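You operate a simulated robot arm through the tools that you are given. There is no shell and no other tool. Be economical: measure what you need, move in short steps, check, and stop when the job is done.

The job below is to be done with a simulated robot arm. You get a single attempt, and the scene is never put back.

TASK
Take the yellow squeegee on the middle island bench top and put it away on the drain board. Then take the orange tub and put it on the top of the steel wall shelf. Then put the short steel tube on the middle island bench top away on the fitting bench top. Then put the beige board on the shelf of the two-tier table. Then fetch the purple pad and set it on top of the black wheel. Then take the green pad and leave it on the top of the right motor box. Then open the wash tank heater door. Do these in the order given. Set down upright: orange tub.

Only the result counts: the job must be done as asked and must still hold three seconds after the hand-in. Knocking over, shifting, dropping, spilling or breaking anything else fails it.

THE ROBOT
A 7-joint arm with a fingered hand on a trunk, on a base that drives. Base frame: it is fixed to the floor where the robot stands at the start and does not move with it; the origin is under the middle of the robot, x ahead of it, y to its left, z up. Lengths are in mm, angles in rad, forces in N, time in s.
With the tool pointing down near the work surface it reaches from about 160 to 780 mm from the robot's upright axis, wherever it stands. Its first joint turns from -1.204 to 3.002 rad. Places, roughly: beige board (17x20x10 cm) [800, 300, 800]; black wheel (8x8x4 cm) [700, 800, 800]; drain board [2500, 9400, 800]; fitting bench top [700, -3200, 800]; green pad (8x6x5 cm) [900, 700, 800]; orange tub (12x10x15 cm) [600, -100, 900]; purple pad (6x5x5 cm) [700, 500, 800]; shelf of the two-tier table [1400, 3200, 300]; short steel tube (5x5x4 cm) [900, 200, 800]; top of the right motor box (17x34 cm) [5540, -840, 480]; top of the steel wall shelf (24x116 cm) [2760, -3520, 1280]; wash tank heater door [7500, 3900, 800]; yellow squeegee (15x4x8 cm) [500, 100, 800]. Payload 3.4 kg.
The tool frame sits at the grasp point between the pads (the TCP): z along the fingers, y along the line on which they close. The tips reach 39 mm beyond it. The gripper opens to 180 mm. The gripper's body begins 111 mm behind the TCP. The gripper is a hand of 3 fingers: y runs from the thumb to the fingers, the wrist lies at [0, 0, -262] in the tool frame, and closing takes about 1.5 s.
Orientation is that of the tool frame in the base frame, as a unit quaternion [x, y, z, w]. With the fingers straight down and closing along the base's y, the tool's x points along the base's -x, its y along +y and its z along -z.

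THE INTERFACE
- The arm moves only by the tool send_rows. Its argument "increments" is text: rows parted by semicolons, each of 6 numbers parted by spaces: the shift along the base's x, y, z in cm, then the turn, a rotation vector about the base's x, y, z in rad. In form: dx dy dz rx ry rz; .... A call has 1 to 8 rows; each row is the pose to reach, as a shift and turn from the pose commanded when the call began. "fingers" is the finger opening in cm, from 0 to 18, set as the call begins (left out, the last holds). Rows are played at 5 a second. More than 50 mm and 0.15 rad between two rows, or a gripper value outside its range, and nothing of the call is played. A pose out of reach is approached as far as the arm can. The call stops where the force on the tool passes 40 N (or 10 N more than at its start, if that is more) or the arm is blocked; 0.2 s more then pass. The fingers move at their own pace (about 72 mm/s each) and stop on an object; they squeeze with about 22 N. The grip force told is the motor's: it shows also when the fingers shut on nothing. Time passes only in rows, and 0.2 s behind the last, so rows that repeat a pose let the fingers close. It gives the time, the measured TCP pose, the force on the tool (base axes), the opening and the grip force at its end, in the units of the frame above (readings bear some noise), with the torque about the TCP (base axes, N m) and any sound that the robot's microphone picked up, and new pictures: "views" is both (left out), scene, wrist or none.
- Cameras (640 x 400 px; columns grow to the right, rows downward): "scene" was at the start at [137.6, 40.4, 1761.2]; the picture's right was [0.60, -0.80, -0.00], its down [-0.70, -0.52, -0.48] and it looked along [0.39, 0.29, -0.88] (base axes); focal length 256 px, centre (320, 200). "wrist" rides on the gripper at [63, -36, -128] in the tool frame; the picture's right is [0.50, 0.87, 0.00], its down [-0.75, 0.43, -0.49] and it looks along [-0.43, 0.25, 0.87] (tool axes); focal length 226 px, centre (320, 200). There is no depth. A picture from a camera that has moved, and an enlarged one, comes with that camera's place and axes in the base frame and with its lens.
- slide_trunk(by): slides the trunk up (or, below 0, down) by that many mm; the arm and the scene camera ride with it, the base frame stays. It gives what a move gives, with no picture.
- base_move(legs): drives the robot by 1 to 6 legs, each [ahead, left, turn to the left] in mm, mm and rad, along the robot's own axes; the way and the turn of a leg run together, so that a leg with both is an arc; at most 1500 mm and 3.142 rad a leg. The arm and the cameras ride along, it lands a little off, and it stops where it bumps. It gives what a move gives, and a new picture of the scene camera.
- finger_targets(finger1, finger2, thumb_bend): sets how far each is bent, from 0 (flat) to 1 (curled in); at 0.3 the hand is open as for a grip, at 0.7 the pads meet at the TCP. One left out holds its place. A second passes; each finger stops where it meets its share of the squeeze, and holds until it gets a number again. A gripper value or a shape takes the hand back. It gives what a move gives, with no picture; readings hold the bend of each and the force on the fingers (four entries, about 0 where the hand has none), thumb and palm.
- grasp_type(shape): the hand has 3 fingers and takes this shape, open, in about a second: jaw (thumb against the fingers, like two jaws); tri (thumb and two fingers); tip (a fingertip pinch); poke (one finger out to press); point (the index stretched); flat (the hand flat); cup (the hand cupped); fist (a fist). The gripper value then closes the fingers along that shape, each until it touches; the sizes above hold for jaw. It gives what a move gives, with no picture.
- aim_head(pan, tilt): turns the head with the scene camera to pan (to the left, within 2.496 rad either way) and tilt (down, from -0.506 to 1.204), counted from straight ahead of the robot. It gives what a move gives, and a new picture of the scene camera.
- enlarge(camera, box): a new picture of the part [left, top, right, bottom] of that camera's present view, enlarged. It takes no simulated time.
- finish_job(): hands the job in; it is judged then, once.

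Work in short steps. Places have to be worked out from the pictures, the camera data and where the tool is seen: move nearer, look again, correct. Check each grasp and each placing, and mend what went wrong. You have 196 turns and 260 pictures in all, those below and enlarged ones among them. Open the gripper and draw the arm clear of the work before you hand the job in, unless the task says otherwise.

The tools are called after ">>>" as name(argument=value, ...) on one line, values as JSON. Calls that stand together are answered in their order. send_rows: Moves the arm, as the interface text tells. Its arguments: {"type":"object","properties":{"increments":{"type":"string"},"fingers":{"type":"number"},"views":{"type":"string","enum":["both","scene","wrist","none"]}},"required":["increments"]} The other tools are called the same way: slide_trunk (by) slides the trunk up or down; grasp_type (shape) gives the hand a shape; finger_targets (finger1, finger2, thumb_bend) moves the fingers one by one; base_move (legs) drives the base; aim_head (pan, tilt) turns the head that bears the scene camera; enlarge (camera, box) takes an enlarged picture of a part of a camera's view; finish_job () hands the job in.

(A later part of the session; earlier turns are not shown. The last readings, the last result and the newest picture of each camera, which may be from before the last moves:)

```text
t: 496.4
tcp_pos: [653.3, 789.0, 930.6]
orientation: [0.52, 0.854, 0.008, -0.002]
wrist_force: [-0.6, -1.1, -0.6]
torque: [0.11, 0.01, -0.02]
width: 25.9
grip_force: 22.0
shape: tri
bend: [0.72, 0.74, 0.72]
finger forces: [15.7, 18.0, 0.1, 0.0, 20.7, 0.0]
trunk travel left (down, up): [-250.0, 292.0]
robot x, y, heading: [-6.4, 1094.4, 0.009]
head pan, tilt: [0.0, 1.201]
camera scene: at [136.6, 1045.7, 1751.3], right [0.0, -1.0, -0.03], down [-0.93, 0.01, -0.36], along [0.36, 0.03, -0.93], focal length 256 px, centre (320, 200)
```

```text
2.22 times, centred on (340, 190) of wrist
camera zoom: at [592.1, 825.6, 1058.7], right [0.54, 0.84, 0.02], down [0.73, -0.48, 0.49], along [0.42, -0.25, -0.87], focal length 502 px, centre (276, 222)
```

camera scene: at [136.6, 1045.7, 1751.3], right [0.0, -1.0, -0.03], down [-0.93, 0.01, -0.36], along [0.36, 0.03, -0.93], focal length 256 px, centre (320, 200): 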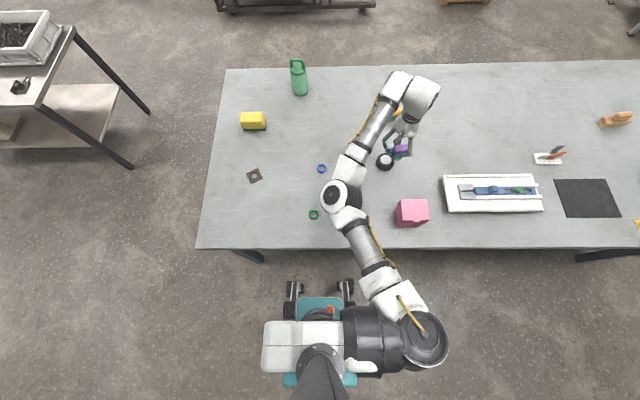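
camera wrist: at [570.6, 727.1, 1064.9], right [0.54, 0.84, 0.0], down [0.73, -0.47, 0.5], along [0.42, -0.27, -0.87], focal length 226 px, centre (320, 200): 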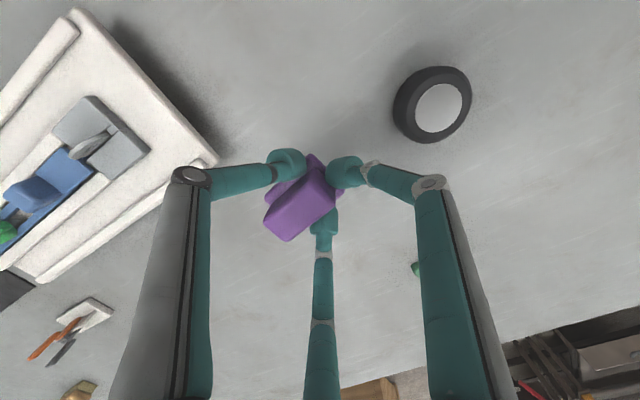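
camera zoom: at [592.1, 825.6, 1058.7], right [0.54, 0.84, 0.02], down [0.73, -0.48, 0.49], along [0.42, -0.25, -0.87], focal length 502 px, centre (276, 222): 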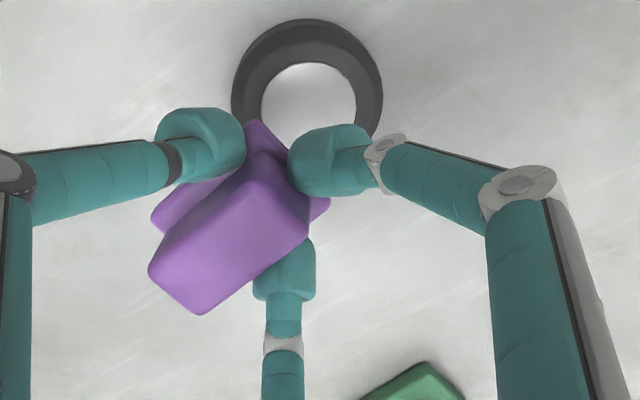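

Pad centre ≈ TCP+(0,−14); wheel hub (658,804). Move to TCP (658,818) and check.

>>> send_rows(increments="0.2 1 0 0 0 0; 0.4 2 -1 0 0 0; 0.4 2.8 -1.5 0 0 0; 0.4 2.8 -1.5 0 0 0; 0.4 2.8 -1.5 0 0 0", views="wrist")

>>> enlarge(camera="wrist", box=[220, 100, 460, 280])

```text
t: 497.6
tcp_pos: [669.4, 841.5, 925.0]
orientation: [0.519, 0.855, -0.007, 0.011]
wrist_force: [0.6, 0.2, -1.1]
torque: [-0.02, 0.04, -0.03]
width: 22.1
grip_force: 21.9
shape: tri
bend: [0.73, 0.74, 0.74]
finger forces: [14.0, 15.1, 0.0, 0.1, 16.9, 0.0]
out of reach, approached as far as the arm can: row 1, 2, 3, 4, 5
trunk travel left (down, up): [-250.0, 292.0]
robot x, y, heading: [-9.5, 1096.0, 0.001]
head pan, tilt: [0.0, 1.201]
camera wrist: at [606.7, 883.5, 1051.8], right [0.54, 0.84, -0.01], down [0.73, -0.46, 0.51], along [0.42, -0.28, -0.86], focal length 226 px, centre (320, 200)
```

wrist: 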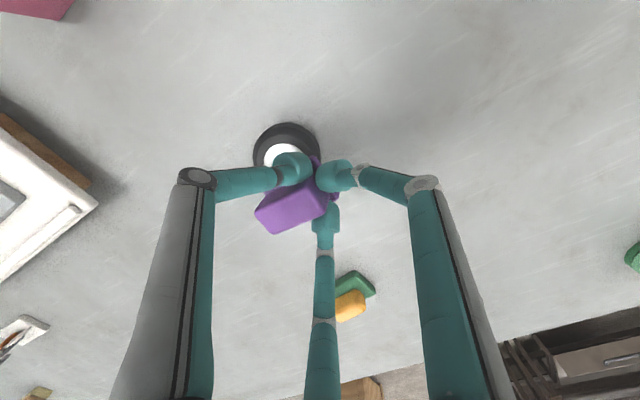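

```text
2.22 times, centred on (340, 190) of wrist
camera zoom: at [606.7, 883.5, 1051.8], right [0.54, 0.84, -0.01], down [0.73, -0.46, 0.51], along [0.42, -0.28, -0.86], focal length 502 px, centre (276, 222)
```

zoom: 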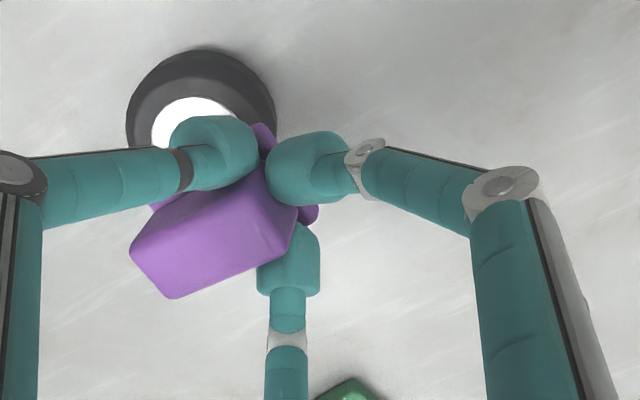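

Overshot by ~(9,17) mm. Ease back and lower slowly.

>>> send_rows(increments="-0.2 -0.4 0 0 0 0; -0.5 -0.9 0 0 0 0; -0.8 -1.4 -0.5 0 0 0; -0.9 -1.7 -1 0 0 0; -0.9 -1.7 -1.6 0 0 0; -0.9 -1.7 -2 0 0 0; -0.9 -1.7 -2 0 0 0", views="wrist")

>>> enlarge(camera="wrist", box=[220, 100, 460, 280])

```text
t: 499.2
tcp_pos: [658.6, 820.4, 904.7]
orientation: [0.519, 0.855, -0.005, 0.009]
wrist_force: [0.4, -0.5, -0.7]
torque: [-0.04, 0.03, 0.01]
width: 22.0
grip_force: 21.9
shape: tri
bend: [0.73, 0.74, 0.74]
finger forces: [13.8, 15.1, 0.1, 0.0, 16.9, 0.0]
trunk travel left (down, up): [-250.0, 292.0]
robot x, y, heading: [-7.7, 1094.3, 0.007]
head pan, tilt: [0.0, 1.201]
camera wrist: at [597.0, 861.7, 1031.0], right [0.54, 0.84, -0.01], down [0.73, -0.46, 0.51], along [0.42, -0.28, -0.86], focal length 226 px, centre (320, 200)
```

wrist: 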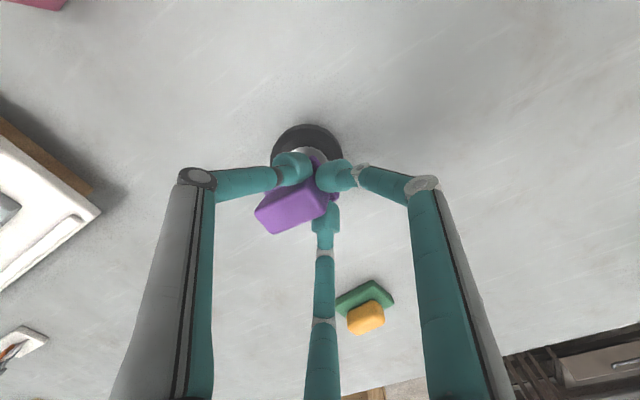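

```text
2.22 times, centred on (340, 190) of wrist
camera zoom: at [597.0, 861.7, 1031.0], right [0.54, 0.84, -0.01], down [0.73, -0.46, 0.51], along [0.42, -0.28, -0.86], focal length 502 px, centre (276, 222)
```

zoom: 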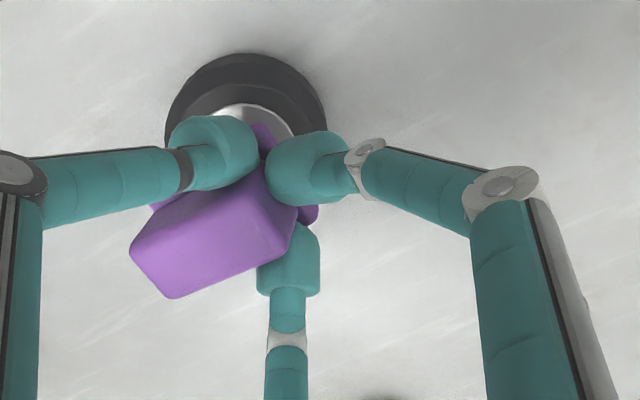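

Pad is tilted ~25° in the grip (fingers caught its flange). I'll set it down nearby and regrip the upper block slightly higher.

>>> send_rows(increments="-1 -3 0 0 0 0; -2 -6.5 0 0 0 0; -3 -10 -0.5 0 0 0; -3 -10 -2 0 0 0; -3 -10 -3.5 0 0 0; -3 -10 -4.7 0 0 0; -3 -10 -5.5 0 0 0", views="none")

>>> send_rows(increments="0 0 0.1 0 0 0; 0 0 0.2 0 0 0; 0 0 0.3 0 0 0; 0 0 0.5 0 0 0; 0 0 2 0 0 0; 0 0 4 0 0 0; 0 0 6 0 0 0", fingers=9, views="wrist")

>>> enlarge(camera="wrist", box=[220, 80, 460, 260])

```text
t: 500.8
tcp_pos: [628.3, 716.1, 850.5]
orientation: [0.519, 0.855, -0.003, 0.01]
wrist_force: [-0.3, 3.2, 9.0]
torque: [-0.02, 0.06, -0.02]
width: 22.8
grip_force: 21.7
shape: tri
bend: [0.73, 0.74, 0.74]
finger forces: [16.5, 16.9, 0.0, 0.0, 20.1, 0.0]
trunk travel left (down, up): [-250.0, 292.0]
robot x, y, heading: [-9.6, 1093.7, 0.002]
head pan, tilt: [0.0, 1.201]
```

```text
t: 502.4
tcp_pos: [628.4, 712.6, 908.1]
orientation: [0.519, 0.855, -0.002, 0.008]
wrist_force: [-0.8, 1.0, 0.3]
torque: [-0.04, 0.02, 0.0]
width: 89.3
grip_force: 0.0
shape: tri
bend: [0.71, 0.71, 0.72]
finger forces: [0.0, 0.0, 0.1, 0.1, 0.0, 0.0]
trunk travel left (down, up): [-250.0, 292.0]
robot x, y, heading: [-4.8, 1092.2, 0.003]
head pan, tilt: [0.0, 1.201]
camera wrist: at [566.4, 752.3, 1035.1], right [0.54, 0.84, 0.0], down [0.73, -0.46, 0.51], along [0.42, -0.28, -0.86], focal length 226 px, centre (320, 200)
```

wrist: 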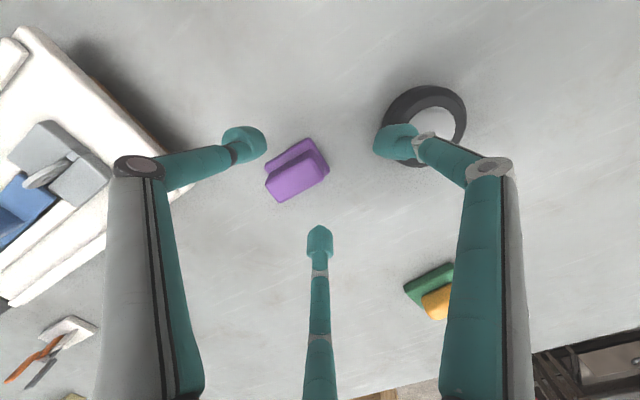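

```text
2.22 times, centred on (340, 170) of wrist
camera zoom: at [566.4, 752.3, 1035.1], right [0.54, 0.84, 0.0], down [0.73, -0.46, 0.51], along [0.42, -0.28, -0.86], focal length 502 px, centre (276, 267)
```

zoom: 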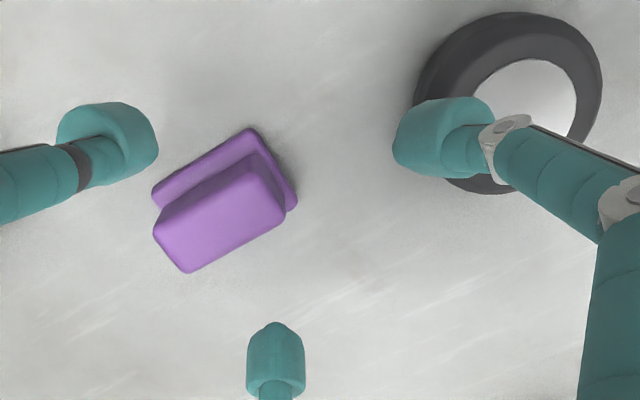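

Pad is flat with its long axis along y, centre (626,685). Rotate the hand −0.56 rad, centre and lower to z≈859.

>>> send_rows(increments="0 -0.7 0 0 0 -0.14; -0.1 -1.4 -0.5 0 0 -0.28; -0.2 -2.1 -1.2 0 0 -0.42; -0.2 -2.8 -2 0 0 -0.56; -0.2 -2.8 -3 0 0 -0.56", fingers=8, views="wrist")

```text
t: 503.6
tcp_pos: [626.4, 685.2, 877.6]
orientation: [0.736, 0.677, -0.004, 0.006]
wrist_force: [-0.9, 1.0, 0.3]
torque: [-0.01, -0.02, -0.03]
width: 80.2
grip_force: 0.0
shape: tri
bend: [0.71, 0.71, 0.73]
finger forces: [0.1, 0.0, 0.1, 0.0, 0.0, 0.0]
trunk travel left (down, up): [-250.0, 292.0]
robot x, y, heading: [-4.9, 1090.3, 0.006]
head pan, tilt: [0.0, 1.201]
camera wrist: at [595.7, 752.2, 1004.9], right [0.9, 0.43, -0.01], down [0.37, -0.78, 0.51], along [0.21, -0.46, -0.86], focal length 226 px, centre (320, 200)
```

wrist: 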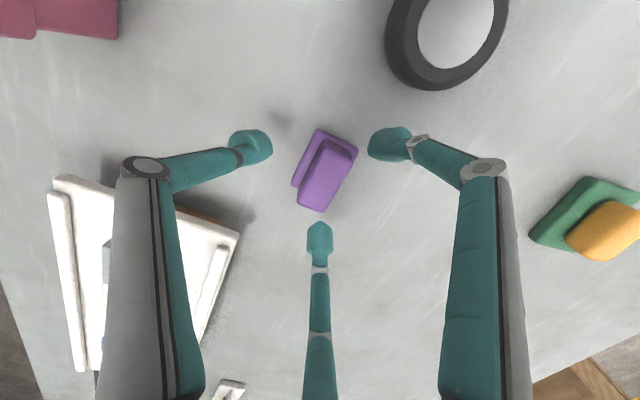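

Nearly centred; shift (+4,+5), lower to 859 and close.

>>> send_rows(increments="0.4 0.5 -1 0 0 0; 0.4 0.5 -1.9 0 0 0; 0.4 0.5 -1.9 0 0 0", views="none")

>>> send_rows(increments="0 0 0 0 0 0; 0 0 0 0 0 0; 0 0 0 0 0 0; 0 0 0 0 0 0; 0 0 0 0 0 0; 0 0 0 0 0 0; 0 0 1 0 0 0; 0 0 2.5 0 0 0", fingers=0, views="wrist")

>>> enlarge(camera="wrist", box=[240, 110, 420, 250])

```text
t: 504.4
tcp_pos: [631.0, 691.0, 858.6]
orientation: [0.735, 0.678, -0.005, 0.007]
wrist_force: [0.5, 0.8, 0.0]
torque: [0.03, -0.01, 0.01]
width: 80.7
grip_force: 0.0
shape: tri
bend: [0.71, 0.71, 0.73]
finger forces: [0.0, 0.0, 0.0, 0.1, 0.0, 0.1]
trunk travel left (down, up): [-250.0, 292.0]
robot x, y, heading: [-9.0, 1092.9, 0.004]
head pan, tilt: [0.0, 1.201]
```

```text
t: 506.2
tcp_pos: [630.1, 689.8, 883.7]
orientation: [0.735, 0.678, -0.005, 0.006]
wrist_force: [0.3, 0.8, -0.2]
torque: [0.03, -0.01, -0.03]
width: 28.0
grip_force: 21.9
shape: tri
bend: [0.72, 0.72, 0.74]
finger forces: [17.5, 15.6, 0.0, 0.1, 20.3, 0.0]
trunk travel left (down, up): [-250.0, 292.0]
robot x, y, heading: [-12.0, 1095.4, 0.001]
head pan, tilt: [0.0, 1.201]
camera wrist: at [599.2, 758.3, 1010.3], right [0.9, 0.43, -0.01], down [0.37, -0.78, 0.51], along [0.21, -0.46, -0.86], focal length 226 px, centre (320, 200)
```

wrist: 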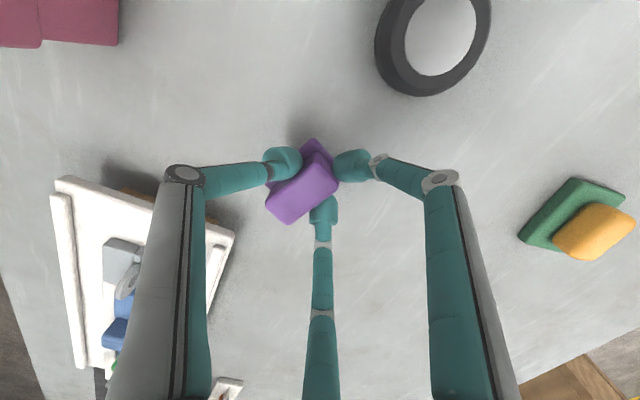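

```text
2.86 times, centred on (330, 180) of wrist
camera zoom: at [599.2, 758.3, 1010.3], right [0.9, 0.43, -0.01], down [0.37, -0.78, 0.51], along [0.21, -0.46, -0.86], focal length 646 px, centre (291, 257)
```

zoom: 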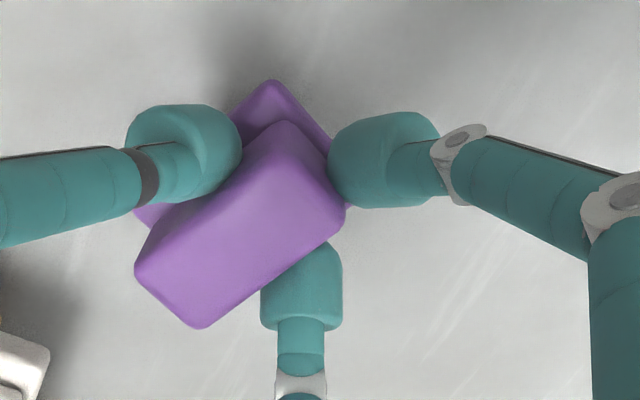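

Better hold, nearly level. Lift a bit and carry slowly by arm only to above the wheel.

>>> send_rows(increments="0 0 2 0 0 0; 0 0 4 0 0 0; 0.7 2.2 5 0 0 0; 1.4 4.5 5 0 0 0; 2.1 7 5 0 0 0; 2.8 9.5 5 0 0 0; 3.4 11.5 5 0 0 0; 3.6 12.3 5 0 0 0", views="none")

>>> send_rows(increments="0 0 0 0 0 0; 0 0 -0.5 0 0 0; 0 0 -1 0 0 0; 0 0 -1.5 0 0 0", views="wrist")

>>> enlarge(camera="wrist", box=[220, 90, 440, 250])

```text
t: 508.0
tcp_pos: [666.6, 813.7, 932.7]
orientation: [0.736, 0.677, -0.004, 0.007]
wrist_force: [-0.2, -0.4, -0.2]
torque: [-0.01, -0.01, 0.04]
width: 28.0
grip_force: 22.0
shape: tri
bend: [0.72, 0.72, 0.74]
finger forces: [17.4, 15.7, 0.0, 0.0, 20.3, 0.0]
trunk travel left (down, up): [-250.0, 292.0]
robot x, y, heading: [-7.9, 1095.6, 0.001]
head pan, tilt: [0.0, 1.201]
```

```text
t: 509.0
tcp_pos: [667.5, 812.3, 918.8]
orientation: [0.735, 0.678, -0.004, 0.007]
wrist_force: [-0.4, 0.9, -0.3]
torque: [0.04, -0.03, 0.01]
width: 28.0
grip_force: 22.0
shape: tri
bend: [0.72, 0.72, 0.74]
finger forces: [17.5, 15.7, 0.1, 0.0, 20.4, 0.0]
trunk travel left (down, up): [-250.0, 292.0]
robot x, y, heading: [-10.3, 1094.8, 0.003]
head pan, tilt: [0.0, 1.201]
camera wrist: at [635.9, 880.2, 1046.1], right [0.9, 0.43, -0.01], down [0.37, -0.78, 0.51], along [0.21, -0.46, -0.86], focal length 226 px, centre (320, 200)
```

wrist: 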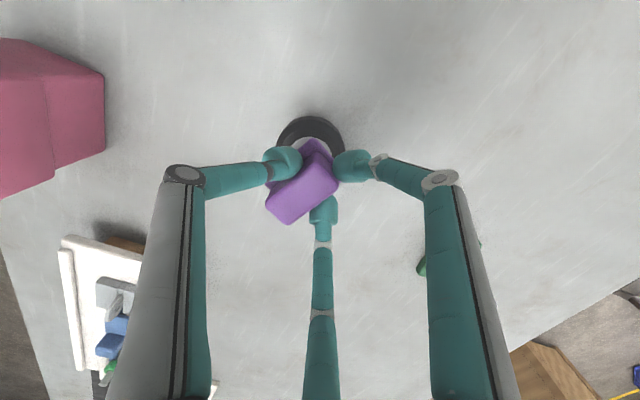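

```text
2.50 times, centred on (330, 170) of wrist
camera zoom: at [635.9, 880.2, 1046.1], right [0.9, 0.43, -0.01], down [0.37, -0.78, 0.51], along [0.21, -0.46, -0.86], focal length 565 px, centre (295, 275)
```

zoom: 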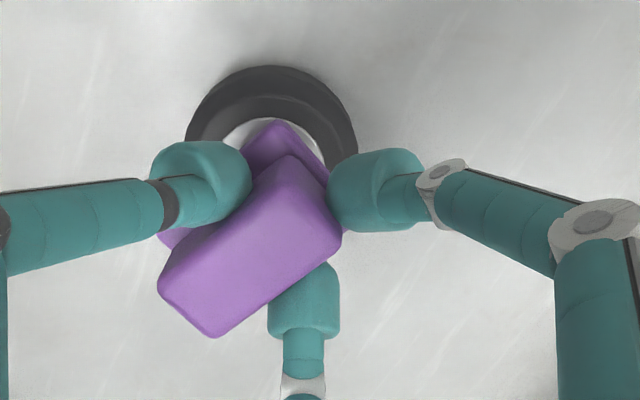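

Pad nearly over the hub; shift +7 mm in y and lower until touch.

>>> send_rows(increments="0 0.4 0 0 0 0; 0 0.7 -0.4 0 0 0; 0 0.7 -0.8 0 0 0; 0 0.7 -1.2 0 0 0; 0 0.7 -1.5 0 0 0; 0 0.7 -1.8 0 0 0", views="none")

>>> send_rows(increments="0 0 -0.2 0 0 0; 0 0 -0.4 0 0 0; 0 0 -0.6 0 0 0", views="none")

```text
t: 510.4
tcp_pos: [668.3, 820.0, 900.8]
orientation: [0.735, 0.678, -0.004, 0.007]
wrist_force: [0.3, 0.2, -1.3]
torque: [0.01, 0.01, -0.02]
width: 27.9
grip_force: 22.1
shape: tri
bend: [0.72, 0.72, 0.74]
finger forces: [17.4, 15.8, 0.0, 0.1, 20.3, 0.0]
trunk travel left (down, up): [-250.0, 292.0]
robot x, y, heading: [-8.8, 1096.8, 0.004]
head pan, tilt: [0.0, 1.201]
```

```text
t: 511.2
tcp_pos: [666.7, 819.8, 895.8]
orientation: [0.735, 0.678, -0.005, 0.006]
wrist_force: [-0.5, -0.6, -0.7]
torque: [0.01, -0.01, 0.03]
width: 27.9
grip_force: 22.0
shape: tri
bend: [0.72, 0.72, 0.74]
finger forces: [17.5, 15.8, 0.1, 0.0, 20.3, 0.0]
trunk travel left (down, up): [-250.0, 292.0]
robot x, y, heading: [-7.0, 1090.3, 0.007]
head pan, tilt: [0.0, 1.201]
```

No contact yet; continue down in 2 mm steps.

>>> send_rows(increments="0 0 -0.2 0 0 0; 0 0 -0.4 0 0 0; 0 0 -0.6 0 0 0; 0 0 -0.8 0 0 0; 0 0 -1.0 0 0 0; 0 0 -1.2 0 0 0", views="wrist")

```text
t: 512.6
tcp_pos: [665.9, 821.3, 887.6]
orientation: [0.734, 0.679, -0.003, 0.01]
wrist_force: [4.7, 1.5, 33.5]
torque: [-0.01, -0.1, 0.06]
width: 29.1
grip_force: 21.4
shape: tri
bend: [0.74, 0.72, 0.76]
finger forces: [23.1, 18.7, 0.0, 0.0, 21.1, 0.0]
trunk travel left (down, up): [-250.0, 292.0]
robot x, y, heading: [-7.8, 1090.8, 0.003]
head pan, tilt: [0.0, 1.201]
camera wrist: at [633.3, 889.5, 1014.2], right [0.9, 0.43, 0.0], down [0.37, -0.78, 0.51], along [0.22, -0.46, -0.86], focal length 226 px, centre (320, 200)
```

wrist: 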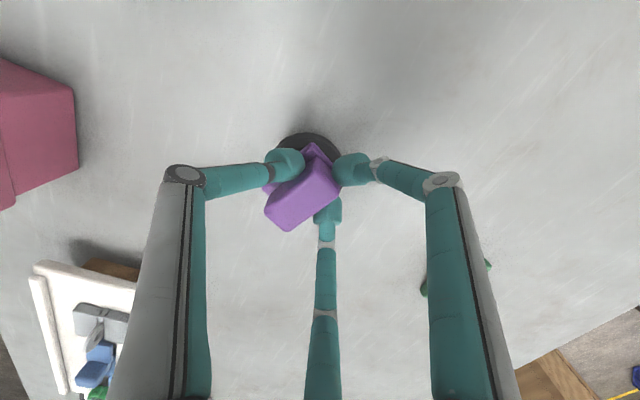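

Contact. Ease 2 mm, open, and rise.

>>> send_rows(increments="0 0 0.3 0 0 0; 0 0 0.3 0 0 0", views="none")

>>> send_rows(increments="0 0 0 0 0 0; 0 0 0 0 0 0; 0 0 0.3 0 0 0; 0 0 0.6 0 0 0; 0 0 2 0 0 0; 0 0 5 0 0 0; 0 0 9 0 0 0", fingers=9, views="wrist")

>>> enlarge(camera="wrist", box=[220, 90, 440, 250])

```text
t: 513.2
tcp_pos: [664.7, 821.7, 887.3]
orientation: [0.736, 0.677, -0.004, 0.007]
wrist_force: [4.9, 2.3, 26.3]
torque: [0.1, -0.12, 0.0]
width: 29.5
grip_force: 22.2
shape: tri
bend: [0.74, 0.72, 0.75]
finger forces: [22.8, 18.5, 0.1, 0.0, 21.0, 0.1]
trunk travel left (down, up): [-250.0, 292.0]
robot x, y, heading: [-8.6, 1094.7, 0.002]
head pan, tilt: [0.0, 1.201]
```

```text
t: 514.8
tcp_pos: [669.1, 817.5, 978.1]
orientation: [0.735, 0.678, -0.005, 0.008]
wrist_force: [-0.2, -0.1, -0.1]
torque: [-0.04, -0.05, -0.02]
width: 89.4
grip_force: 0.0
shape: tri
bend: [0.71, 0.71, 0.72]
finger forces: [0.0, 0.1, 0.0, 0.0, 0.0, 0.0]
out of reach, approached as far as the arm can: row 7
trunk travel left (down, up): [-250.0, 292.0]
robot x, y, heading: [-9.6, 1094.4, 0.003]
head pan, tilt: [0.0, 1.201]
camera wrist: at [637.4, 885.7, 1104.6], right [0.9, 0.43, 0.0], down [0.37, -0.78, 0.51], along [0.21, -0.46, -0.86], focal length 226 px, centre (320, 200)
```

wrist: 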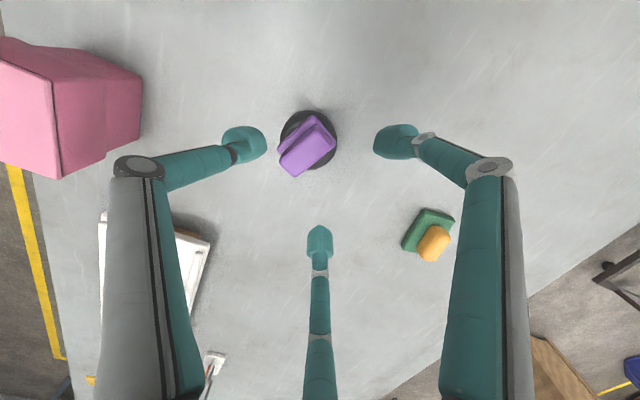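

```text
2.50 times, centred on (330, 170) of wrist
camera zoom: at [637.4, 885.7, 1104.6], right [0.9, 0.43, 0.0], down [0.37, -0.78, 0.51], along [0.21, -0.46, -0.86], focal length 565 px, centre (295, 275)
```

zoom: 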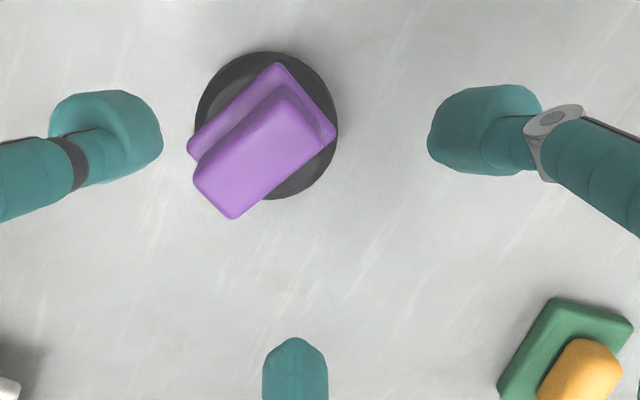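

Purple pad sits flat on the wheel. Now the green pad (≈(880,760)), best reached from the far side. Retract the arm and drive round the island's +y end.

>>> send_rows(increments="-3 -3 1 0 0 0; -6 -6 2 0 0 0; -9 -9 3 0 0 0; -12.5 -11 4 0 0 0; -16 -12.5 5 0 0 0; -20 -13 6 0 0 0; -24 -13 7 0 0 0; -27 -13 8 0 0 0", views="none")

>>> base_move(legs=[[-130, 0, 0], [0, 980, 0], [1500, 0, 0], [240, 0, 0], [0, 0, -3.14]])

```text
t: 516.6
tcp_pos: [398.2, 686.0, 1055.0]
orientation: [0.736, 0.677, -0.004, 0.007]
wrist_force: [-1.2, -0.3, 1.2]
torque: [-0.01, 0.02, -0.02]
width: 89.2
grip_force: 0.0
shape: tri
bend: [0.71, 0.71, 0.72]
finger forces: [0.0, 0.1, 0.0, 0.0, 0.0, 0.0]
out of reach, approached as far as the arm can: row 1
trunk travel left (down, up): [-250.0, 292.0]
robot x, y, heading: [-11.9, 1096.0, 0.004]
head pan, tilt: [0.0, 1.201]
```

```text
t: 538.3
tcp_pos: [1190.5, 2466.3, 1055.2]
orientation: [-0.675, 0.738, 0.006, 0.005]
wrist_force: [-0.3, 0.3, 0.7]
torque: [-0.01, -0.01, -0.02]
width: 89.4
grip_force: 0.0
shape: tri
bend: [0.71, 0.71, 0.72]
finger forces: [0.0, 0.0, 0.0, 0.0, 0.0, 0.0]
trunk travel left (down, up): [-250.0, 292.0]
robot x, y, heading: [1595.1, 2061.5, 3.136]
head pan, tilt: [0.0, 1.201]
camera scene: at [1453.5, 2061.8, 1752.7], right [0.0, 1.0, 0.0], down [0.93, 0.0, -0.36], along [-0.36, 0.0, -0.93], focal length 256 px, centre (320, 200)
```

scene: 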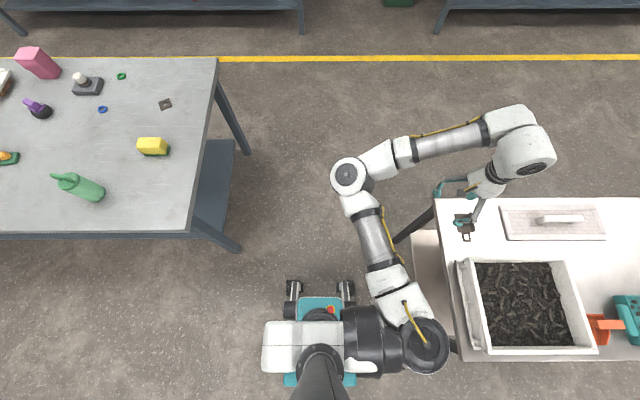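

Strafe along the island's far side to face the green pad.

>>> send_rows(increments="1 0 2 0 0 0; 2 0 4 0 0 0; 2 0 5 0 0 0", views="none")

>>> base_move(legs=[[0, 1400, 0], [-10, 160, 0]])

>>> send_rows(increments="-4 -1 -2 0 0 0; -8 -2 -4 0 0 0; -12 -3 -6 0 0 0; -16 -4.5 -8 0 0 0; -20 -6 -10 0 0 0; -24 -7.5 -11 0 0 0; -27 -9 -12 0 0 0", views="wrist")

```text
t: 539.1
tcp_pos: [1212.3, 2468.3, 1105.5]
orientation: [-0.675, 0.738, 0.008, 0.004]
wrist_force: [-0.5, -0.7, 0.1]
torque: [0.02, 0.0, -0.02]
width: 89.5
grip_force: 0.1
shape: tri
bend: [0.71, 0.71, 0.72]
finger forces: [0.0, 0.0, 0.0, 0.1, 0.0, 0.0]
trunk travel left (down, up): [-250.0, 292.0]
robot x, y, heading: [1596.3, 2057.5, 3.139]
head pan, tilt: [0.0, 1.201]
```

```text
t: 547.1
tcp_pos: [1208.9, 907.1, 1105.7]
orientation: [-0.671, 0.741, 0.008, 0.004]
wrist_force: [0.0, -0.5, 0.1]
torque: [0.04, -0.03, 0.01]
width: 89.4
grip_force: 0.0
shape: tri
bend: [0.71, 0.71, 0.72]
finger forces: [0.0, 0.0, 0.1, 0.1, 0.0, 0.0]
trunk travel left (down, up): [-250.0, 292.0]
robot x, y, heading: [1587.3, 489.9, 3.126]
head pan, tilt: [0.0, 1.201]
camera scene: at [1445.5, 517.5, 1752.5], right [0.02, 1.0, -0.01], down [0.93, -0.02, -0.36], along [-0.36, -0.01, -0.93], focal length 256 px, centre (320, 200)
```

scene: 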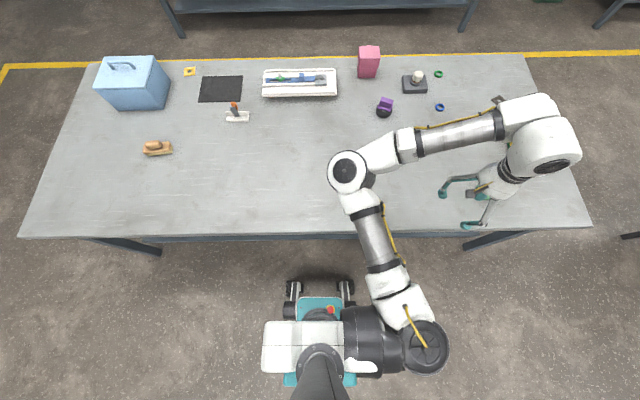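

```text
t: 548.7
tcp_pos: [937.6, 808.1, 986.9]
orientation: [-0.671, 0.741, 0.013, 0.006]
wrist_force: [-0.4, -0.6, 0.0]
torque: [0.06, 0.01, -0.02]
width: 89.9
grip_force: 0.1
shape: tri
bend: [0.71, 0.71, 0.72]
finger forces: [0.0, 0.0, 0.0, 0.0, 0.0, 0.0]
out of reach, approached as far as the arm can: row 1, 2, 3, 4, 5, 6, 7
trunk travel left (down, up): [-250.0, 292.0]
robot x, y, heading: [1586.7, 489.8, 3.128]
head pan, tilt: [0.0, 1.201]
camera wrist: at [968.8, 738.9, 1112.9], right [-0.91, -0.41, -0.01], down [-0.35, 0.78, 0.52], along [-0.21, 0.47, -0.86], focal length 226 px, centre (320, 200)
```

wrist: 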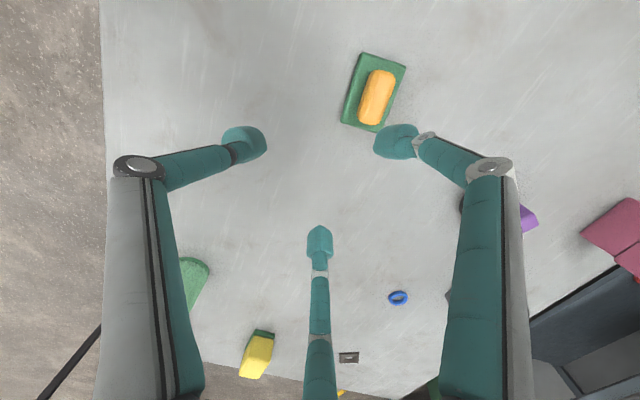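

Orange-topped green pad at (901,742), long axis along y, hand already aligned. Move over and lower.

>>> send_rows(increments="-0.8 -1.6 -2 0 0 0; -1.6 -3.2 -4 0 0 0; -2.6 -5 -6 0 0 0; -3.6 -6.6 -8 0 0 0; -3.6 -6.6 -10 0 0 0", fingers=8, views="wrist")

```text
t: 549.9
tcp_pos: [899.1, 744.3, 890.1]
orientation: [-0.671, 0.741, 0.013, 0.007]
wrist_force: [0.3, -1.1, 0.4]
torque: [0.0, -0.01, -0.03]
width: 80.3
grip_force: 0.0
shape: tri
bend: [0.71, 0.71, 0.73]
finger forces: [0.0, 0.1, 0.0, 0.0, 0.1, 0.1]
out of reach, approached as far as the arm can: row 1, 2
trunk travel left (down, up): [-250.0, 292.0]
robot x, y, heading: [1587.6, 492.1, 3.128]
head pan, tilt: [0.0, 1.201]
camera wrist: at [930.8, 674.1, 1015.9], right [-0.91, -0.41, 0.0], down [-0.35, 0.78, 0.52], along [-0.21, 0.47, -0.86], focal length 226 px, centre (320, 200)
```

wrist: 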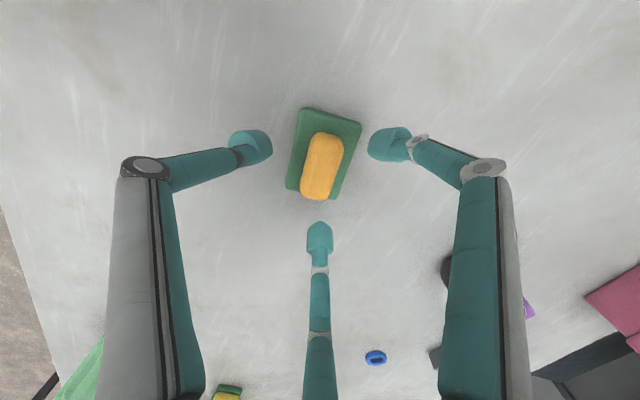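

Shift −7 mm in y, fix the small tilt, lower to 861 and close.

>>> send_rows(increments="0.1 -0.5 -1 -0.015 0 0; 0.1 -0.7 -2 -0.029 0 0; 0.1 -0.7 -2.9 -0.029 0 0; 0.1 -0.7 -2.9 -0.029 0 0", views="none")

>>> send_rows(increments="0 0 0 0 0 0; 0 0 0 0 0 0; 0 0 0 0 0 0; 0 0 0 0 0 0; 0 0 0 0 0 0; 0 0 0 0 0 0; 0 0 1 0 0 0; 0 0 2.5 0 0 0", fingers=0, views="wrist")

```text
t: 550.9
tcp_pos: [901.4, 747.0, 860.2]
orientation: [-0.671, 0.742, 0.0, -0.004]
wrist_force: [-0.2, 0.7, -0.2]
torque: [-0.07, 0.03, 0.05]
width: 80.4
grip_force: 0.1
shape: tri
bend: [0.71, 0.71, 0.73]
finger forces: [0.0, 0.0, 0.0, 0.0, 0.0, 0.0]
trunk travel left (down, up): [-250.0, 292.0]
robot x, y, heading: [1587.1, 493.4, 3.128]
head pan, tilt: [0.0, 1.201]
```

```text
t: 552.7
tcp_pos: [900.7, 740.1, 886.1]
orientation: [-0.671, 0.741, 0.003, -0.004]
wrist_force: [1.2, 0.6, 0.5]
torque: [-0.01, 0.03, -0.03]
width: 27.5
grip_force: 21.7
shape: tri
bend: [0.72, 0.72, 0.74]
finger forces: [16.2, 18.8, 0.0, 0.1, 19.2, 0.1]
trunk travel left (down, up): [-250.0, 292.0]
robot x, y, heading: [1587.4, 493.4, 3.122]
head pan, tilt: [0.0, 1.201]
camera wrist: at [931.5, 673.8, 1015.0], right [-0.91, -0.41, 0.01], down [-0.35, 0.79, 0.49], along [-0.21, 0.45, -0.87], focal length 226 px, centre (320, 200)
```

wrist: 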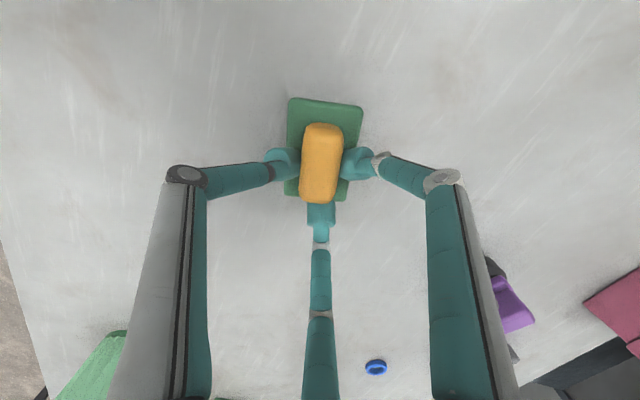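

Solid, level grip. Lift, retract and drive: back away, strafe to y≈−1165 and turn to face +x.

>>> send_rows(increments="0 0 3 0 0 0; 2 1 6 0 0 0; 6 2 9 0 0 0; 10 4 11 0 0 0; 14 6 13 0 0 0; 18 8 14 0 0 0; 22 10 15 0 0 0; 26 12 16 0 0 0", views="none")

>>> base_move(legs=[[-300, 0, 0], [0, 1400, 0], [0, 250, 0], [0, 0, -3.12]])

>>> aim_head(pan=0.0, tilt=0.4)

```text
refused: row 3 steps farther than a row can; nothing moved
```

```text
t: 570.0
tcp_pos: [2547.9, -1375.7, 886.7]
orientation: [0.725, 0.689, 0.004, 0.002]
wrist_force: [0.5, 0.0, -1.0]
torque: [0.04, -0.01, -0.02]
width: 26.9
grip_force: 22.3
shape: tri
bend: [0.72, 0.72, 0.74]
finger forces: [15.9, 18.4, 0.0, 0.0, 18.6, 0.0]
trunk travel left (down, up): [-250.0, 292.0]
robot x, y, heading: [1849.8, -1161.2, 0.03]
head pan, tilt: [0.0, 1.201]
camera scene: at [1994.3, -1162.5, 1752.6], right [0.03, -1.0, 0.0], down [-0.93, -0.03, -0.36], along [0.36, 0.02, -0.93], focal length 256 px, centre (320, 200)
```

scene: 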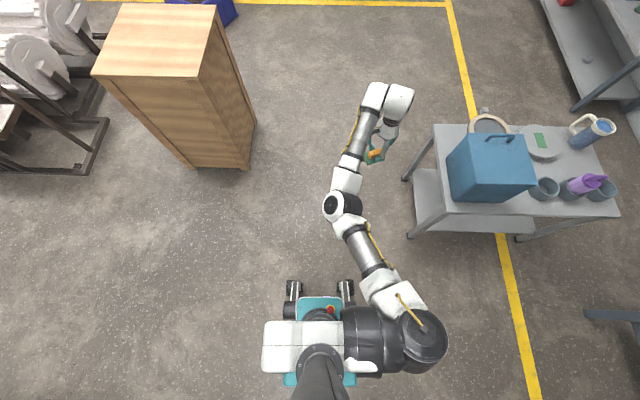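

```text
t: 571.1
tcp_pos: [2545.0, -1373.8, 889.9]
orientation: [0.724, 0.69, 0.005, 0.004]
wrist_force: [-0.2, 0.0, -0.4]
torque: [-0.02, 0.01, 0.0]
width: 26.7
grip_force: 22.6
shape: tri
bend: [0.72, 0.72, 0.74]
finger forces: [16.0, 18.6, 0.0, 0.0, 18.8, 0.1]
trunk travel left (down, up): [-250.0, 292.0]
robot x, y, heading: [1853.1, -1160.6, 0.037]
head pan, tilt: [0.0, 0.4]
camera scene: at [2031.0, -1158.3, 1815.2], right [0.03, -1.0, 0.0], down [-0.39, -0.01, -0.92], along [0.92, 0.03, -0.39], focal length 256 px, centre (320, 200)
```

scene: 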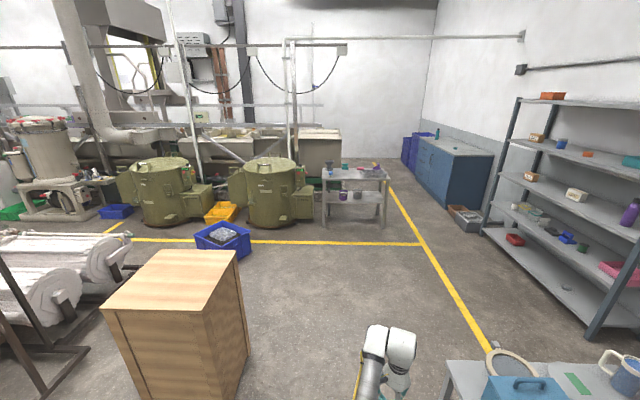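

The lift was refused earlier, but the pad is still held and nothing was in its path. Raise it now and drive toward the motor box.

>>> send_rows(increments="0 0 3 0 0 0; -2 -1 6 0 0 0; -5 -2 9 0 0 0; -8.5 -4 11 0 0 0; -12 -6 13 0 0 0; -15.5 -8 14 0 0 0; -19 -10 15 0 0 0", views="none")

>>> base_move(legs=[[0, 0, -0.037], [1400, 0, 0], [1300, 0, 0]])

>>> aim_head(pan=0.1, tilt=0.75)

```text
t: 572.7
tcp_pos: [2364.2, -1533.0, 1030.2]
orientation: [0.724, 0.689, 0.006, 0.006]
wrist_force: [0.0, 0.5, -0.3]
torque: [-0.02, -0.04, 0.01]
width: 26.4
grip_force: 22.5
shape: tri
bend: [0.72, 0.72, 0.74]
finger forces: [16.4, 18.7, 0.0, 0.1, 19.2, 0.0]
out of reach, approached as far as the arm can: row 1, 2, 3, 4, 5, 6, 7
trunk travel left (down, up): [-250.0, 292.0]
robot x, y, heading: [1851.6, -1161.7, 0.034]
head pan, tilt: [0.0, 0.4]
```

```text
t: 586.2
tcp_pos: [5062.0, -1574.7, 1027.7]
orientation: [0.737, 0.676, 0.004, 0.005]
wrist_force: [-1.0, 0.1, -0.4]
torque: [-0.02, 0.01, -0.01]
width: 26.2
grip_force: 22.2
shape: tri
bend: [0.72, 0.72, 0.74]
finger forces: [16.3, 18.5, 0.1, 0.0, 19.2, 0.0]
trunk travel left (down, up): [-250.0, 292.0]
robot x, y, heading: [4561.4, -1184.6, -0.005]
head pan, tilt: [0.0, 0.4]
camera scene: at [4738.5, -1189.1, 1815.3], right [0.0, -1.0, 0.0], down [-0.39, 0.0, -0.92], along [0.92, 0.0, -0.39], focal length 256 px, centre (320, 200)
```

scene: 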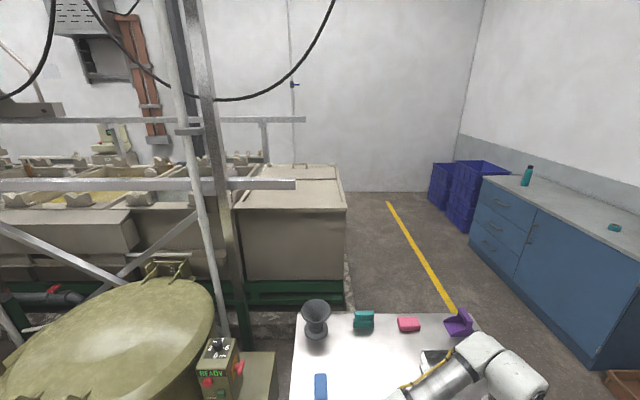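

```text
t: 587.1
tcp_pos: [5058.8, -1571.9, 1029.5]
orientation: [0.737, 0.675, 0.005, 0.007]
wrist_force: [-0.1, -0.2, -0.8]
torque: [0.01, 0.0, -0.02]
width: 26.3
grip_force: 21.8
shape: tri
bend: [0.72, 0.72, 0.74]
finger forces: [16.1, 18.5, 0.1, 0.0, 19.0, 0.0]
trunk travel left (down, up): [-250.0, 292.0]
robot x, y, heading: [4559.4, -1183.6, -0.003]
head pan, tilt: [0.099, 0.75]
camera scene: at [4728.1, -1179.6, 1784.4], right [0.1, -1.0, 0.0], down [-0.68, -0.06, -0.73], along [0.73, 0.07, -0.68], focal length 256 px, centre (320, 200)
```

scene: 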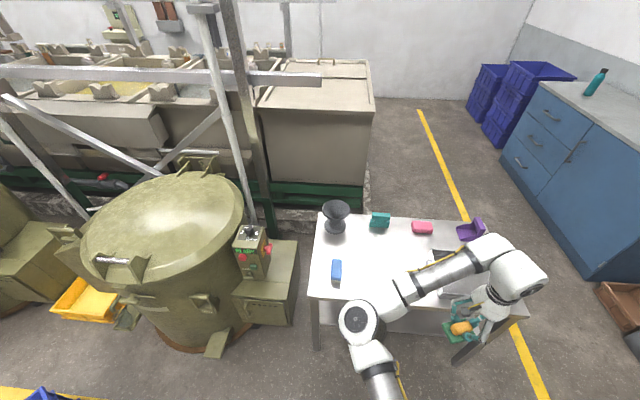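

Enlarge the motor box area to find its free top.

>>> enlarge(camera="scene", box=[210, 210, 330, 350])

```text
2.86 times, centred on (270, 280) of scene
camera zoom: at [4728.1, -1179.6, 1784.4], right [0.1, -1.0, 0.0], down [-0.68, -0.06, -0.73], along [0.73, 0.07, -0.68], focal length 733 px, centre (463, -29)
```

zoom: 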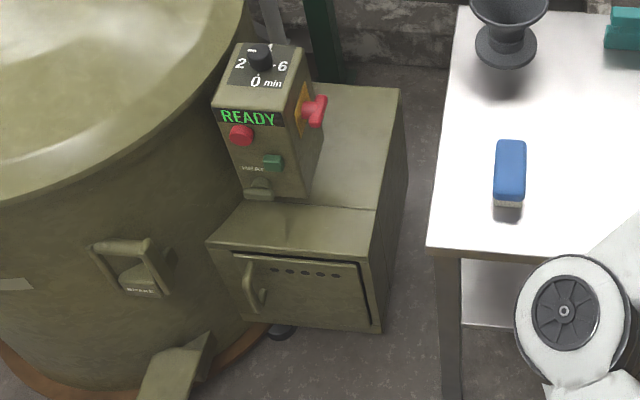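

The free strip of the box top is right of the control post (which has a red lever sticking out). I'll stand at ~(4900,−1150) facing diagonally so the elbow stays over free floor.

>>> base_move(legs=[[330, 30, 0], [0, 0, 0.95]])

>>> send_rows(increments="-2 1.5 0 0 0 0; -4 3 0 0 0 0; -6 5 0 0 0 0; -8 7 0 0 0 0; -10 9 0 0 0 0", views="both")

```text
t: 591.6
tcp_pos: [5496.8, -978.9, 1029.5]
orientation: [0.35, 0.937, 0.007, 0.003]
wrist_force: [1.0, 0.2, -0.9]
torque: [-0.01, -0.03, 0.04]
width: 26.1
grip_force: 22.7
shape: tri
bend: [0.72, 0.72, 0.74]
finger forces: [16.0, 18.3, 0.1, 0.1, 18.6, 0.1]
trunk travel left (down, up): [-250.0, 292.0]
robot x, y, heading: [4889.7, -1155.6, 0.94]
head pan, tilt: [0.099, 0.75]
camera scene: at [4985.7, -1016.3, 1784.3], right [0.86, -0.51, 0.0], down [-0.35, -0.59, -0.73], along [0.37, 0.63, -0.68], focal length 256 px, centre (320, 200)
```

scene: 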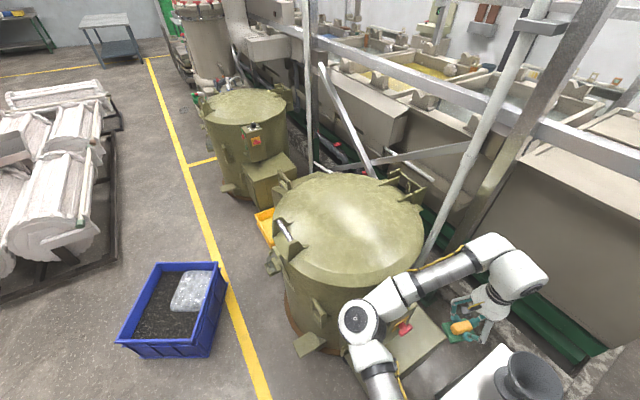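

```text
t: 592.9
tcp_pos: [5490.8, -980.4, 1033.5]
orientation: [0.351, 0.936, 0.007, 0.004]
wrist_force: [-0.5, -0.5, -0.7]
torque: [-0.02, 0.02, 0.0]
width: 26.0
grip_force: 21.9
shape: tri
bend: [0.72, 0.72, 0.74]
finger forces: [15.9, 18.4, 0.0, 0.0, 18.5, 0.1]
out of reach, approached as far as the arm can: row 1, 2, 3, 4, 5
trunk travel left (down, up): [-250.0, 292.0]
robot x, y, heading: [4887.2, -1152.8, 0.938]
head pan, tilt: [0.099, 0.75]
camera scene: at [4983.9, -1015.1, 1784.3], right [0.86, -0.51, 0.0], down [-0.35, -0.59, -0.73], along [0.37, 0.63, -0.68], focal length 256 px, centre (320, 200)
camera wrist: at [5419.4, -967.9, 1160.0], right [0.19, 0.98, 0.01], down [0.85, -0.17, 0.5], along [0.5, -0.08, -0.86], focal length 226 px, centre (320, 200)
```

scene: 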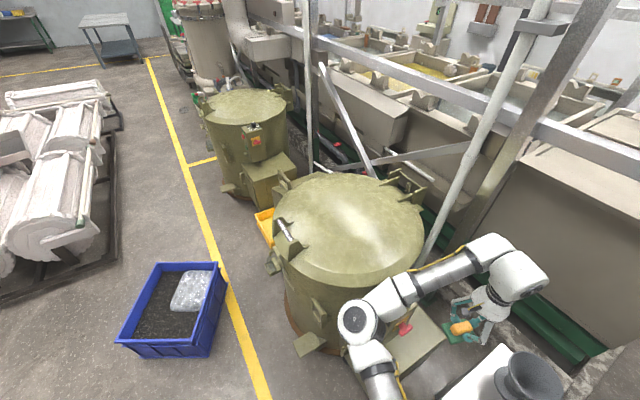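
wrist: 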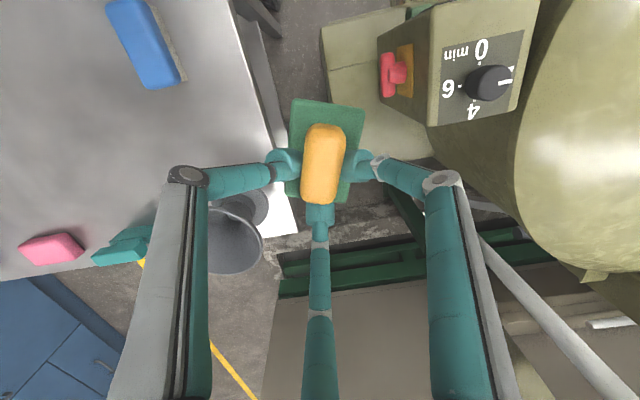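

The arm can't pull in further, so I shift the base by (−90,+95) mm instead, then lower.

>>> base_move(legs=[[24, 129, 0]])

>>> send_rows(increments="0 0 -4.5 0 0 0; 0 0 -9 0 0 0; 0 0 -13.5 0 0 0; 0 0 -18 0 0 0; 0 0 -22 0 0 0", views="both")

```text
t: 594.1
tcp_pos: [5421.2, -898.1, 1024.9]
orientation: [0.352, 0.936, 0.009, -0.003]
wrist_force: [-1.7, 2.2, -1.0]
torque: [-0.25, -0.28, -0.06]
width: 25.9
grip_force: 21.7
shape: tri
bend: [0.72, 0.72, 0.74]
finger forces: [16.1, 18.3, 0.0, 0.0, 18.5, 0.0]
trunk travel left (down, up): [-250.0, 292.0]
robot x, y, heading: [4797.4, -1063.9, 0.937]
head pan, tilt: [0.099, 0.75]
camera scene: at [4935.1, -948.1, 1783.5], right [0.86, -0.51, -0.03], down [-0.36, -0.58, -0.73], along [0.35, 0.64, -0.68], focal length 256 px, centre (320, 200)
```

scene: 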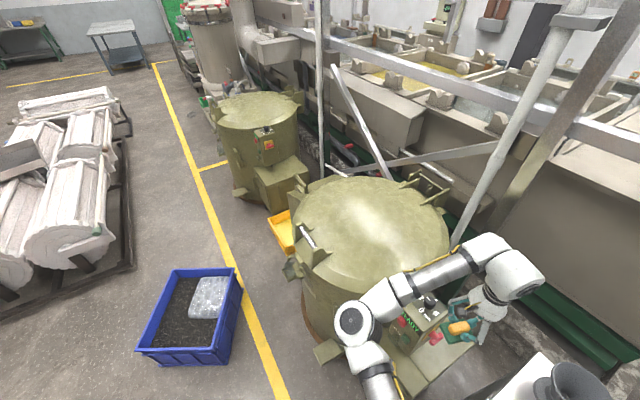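

```text
t: 595.3
tcp_pos: [5388.2, -881.1, 821.6]
orientation: [0.352, 0.936, 0.007, 0.012]
wrist_force: [-5.8, 0.3, 1.1]
torque: [-0.03, 0.31, 0.12]
width: 26.0
grip_force: 22.3
shape: tri
bend: [0.72, 0.72, 0.74]
finger forces: [19.6, 15.7, 0.0, 0.0, 23.1, 0.0]
out of reach, approached as far as the arm can: row 1, 2, 3, 4
trunk travel left (down, up): [-250.0, 292.0]
robot x, y, heading: [4796.2, -1062.9, 0.945]
head pan, tilt: [0.099, 0.75]
camera scene: at [4874.6, -906.1, 1784.1], right [0.86, -0.51, 0.01], down [-0.34, -0.6, -0.73], along [0.38, 0.62, -0.69], focal length 256 px, centre (320, 200)
camera wrist: at [5314.0, -868.0, 947.5], right [0.19, 0.98, 0.01], down [0.84, -0.17, 0.52], along [0.51, -0.09, -0.86], focal length 226 px, centre (320, 200)
```

scene: 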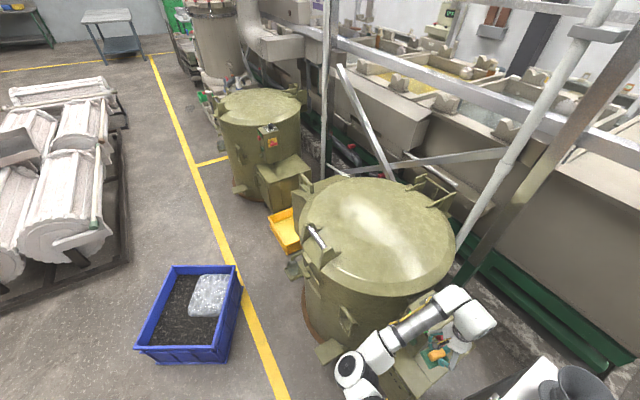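
wrist: 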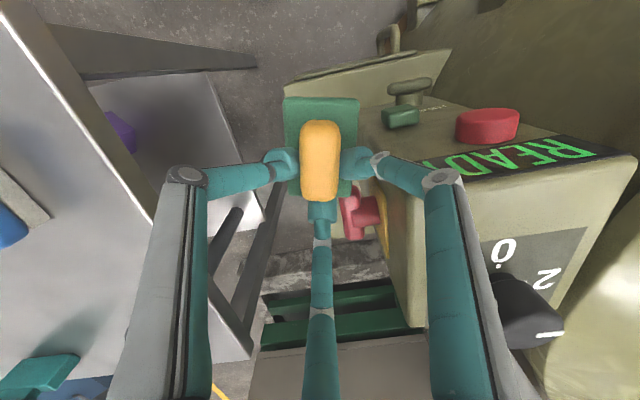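

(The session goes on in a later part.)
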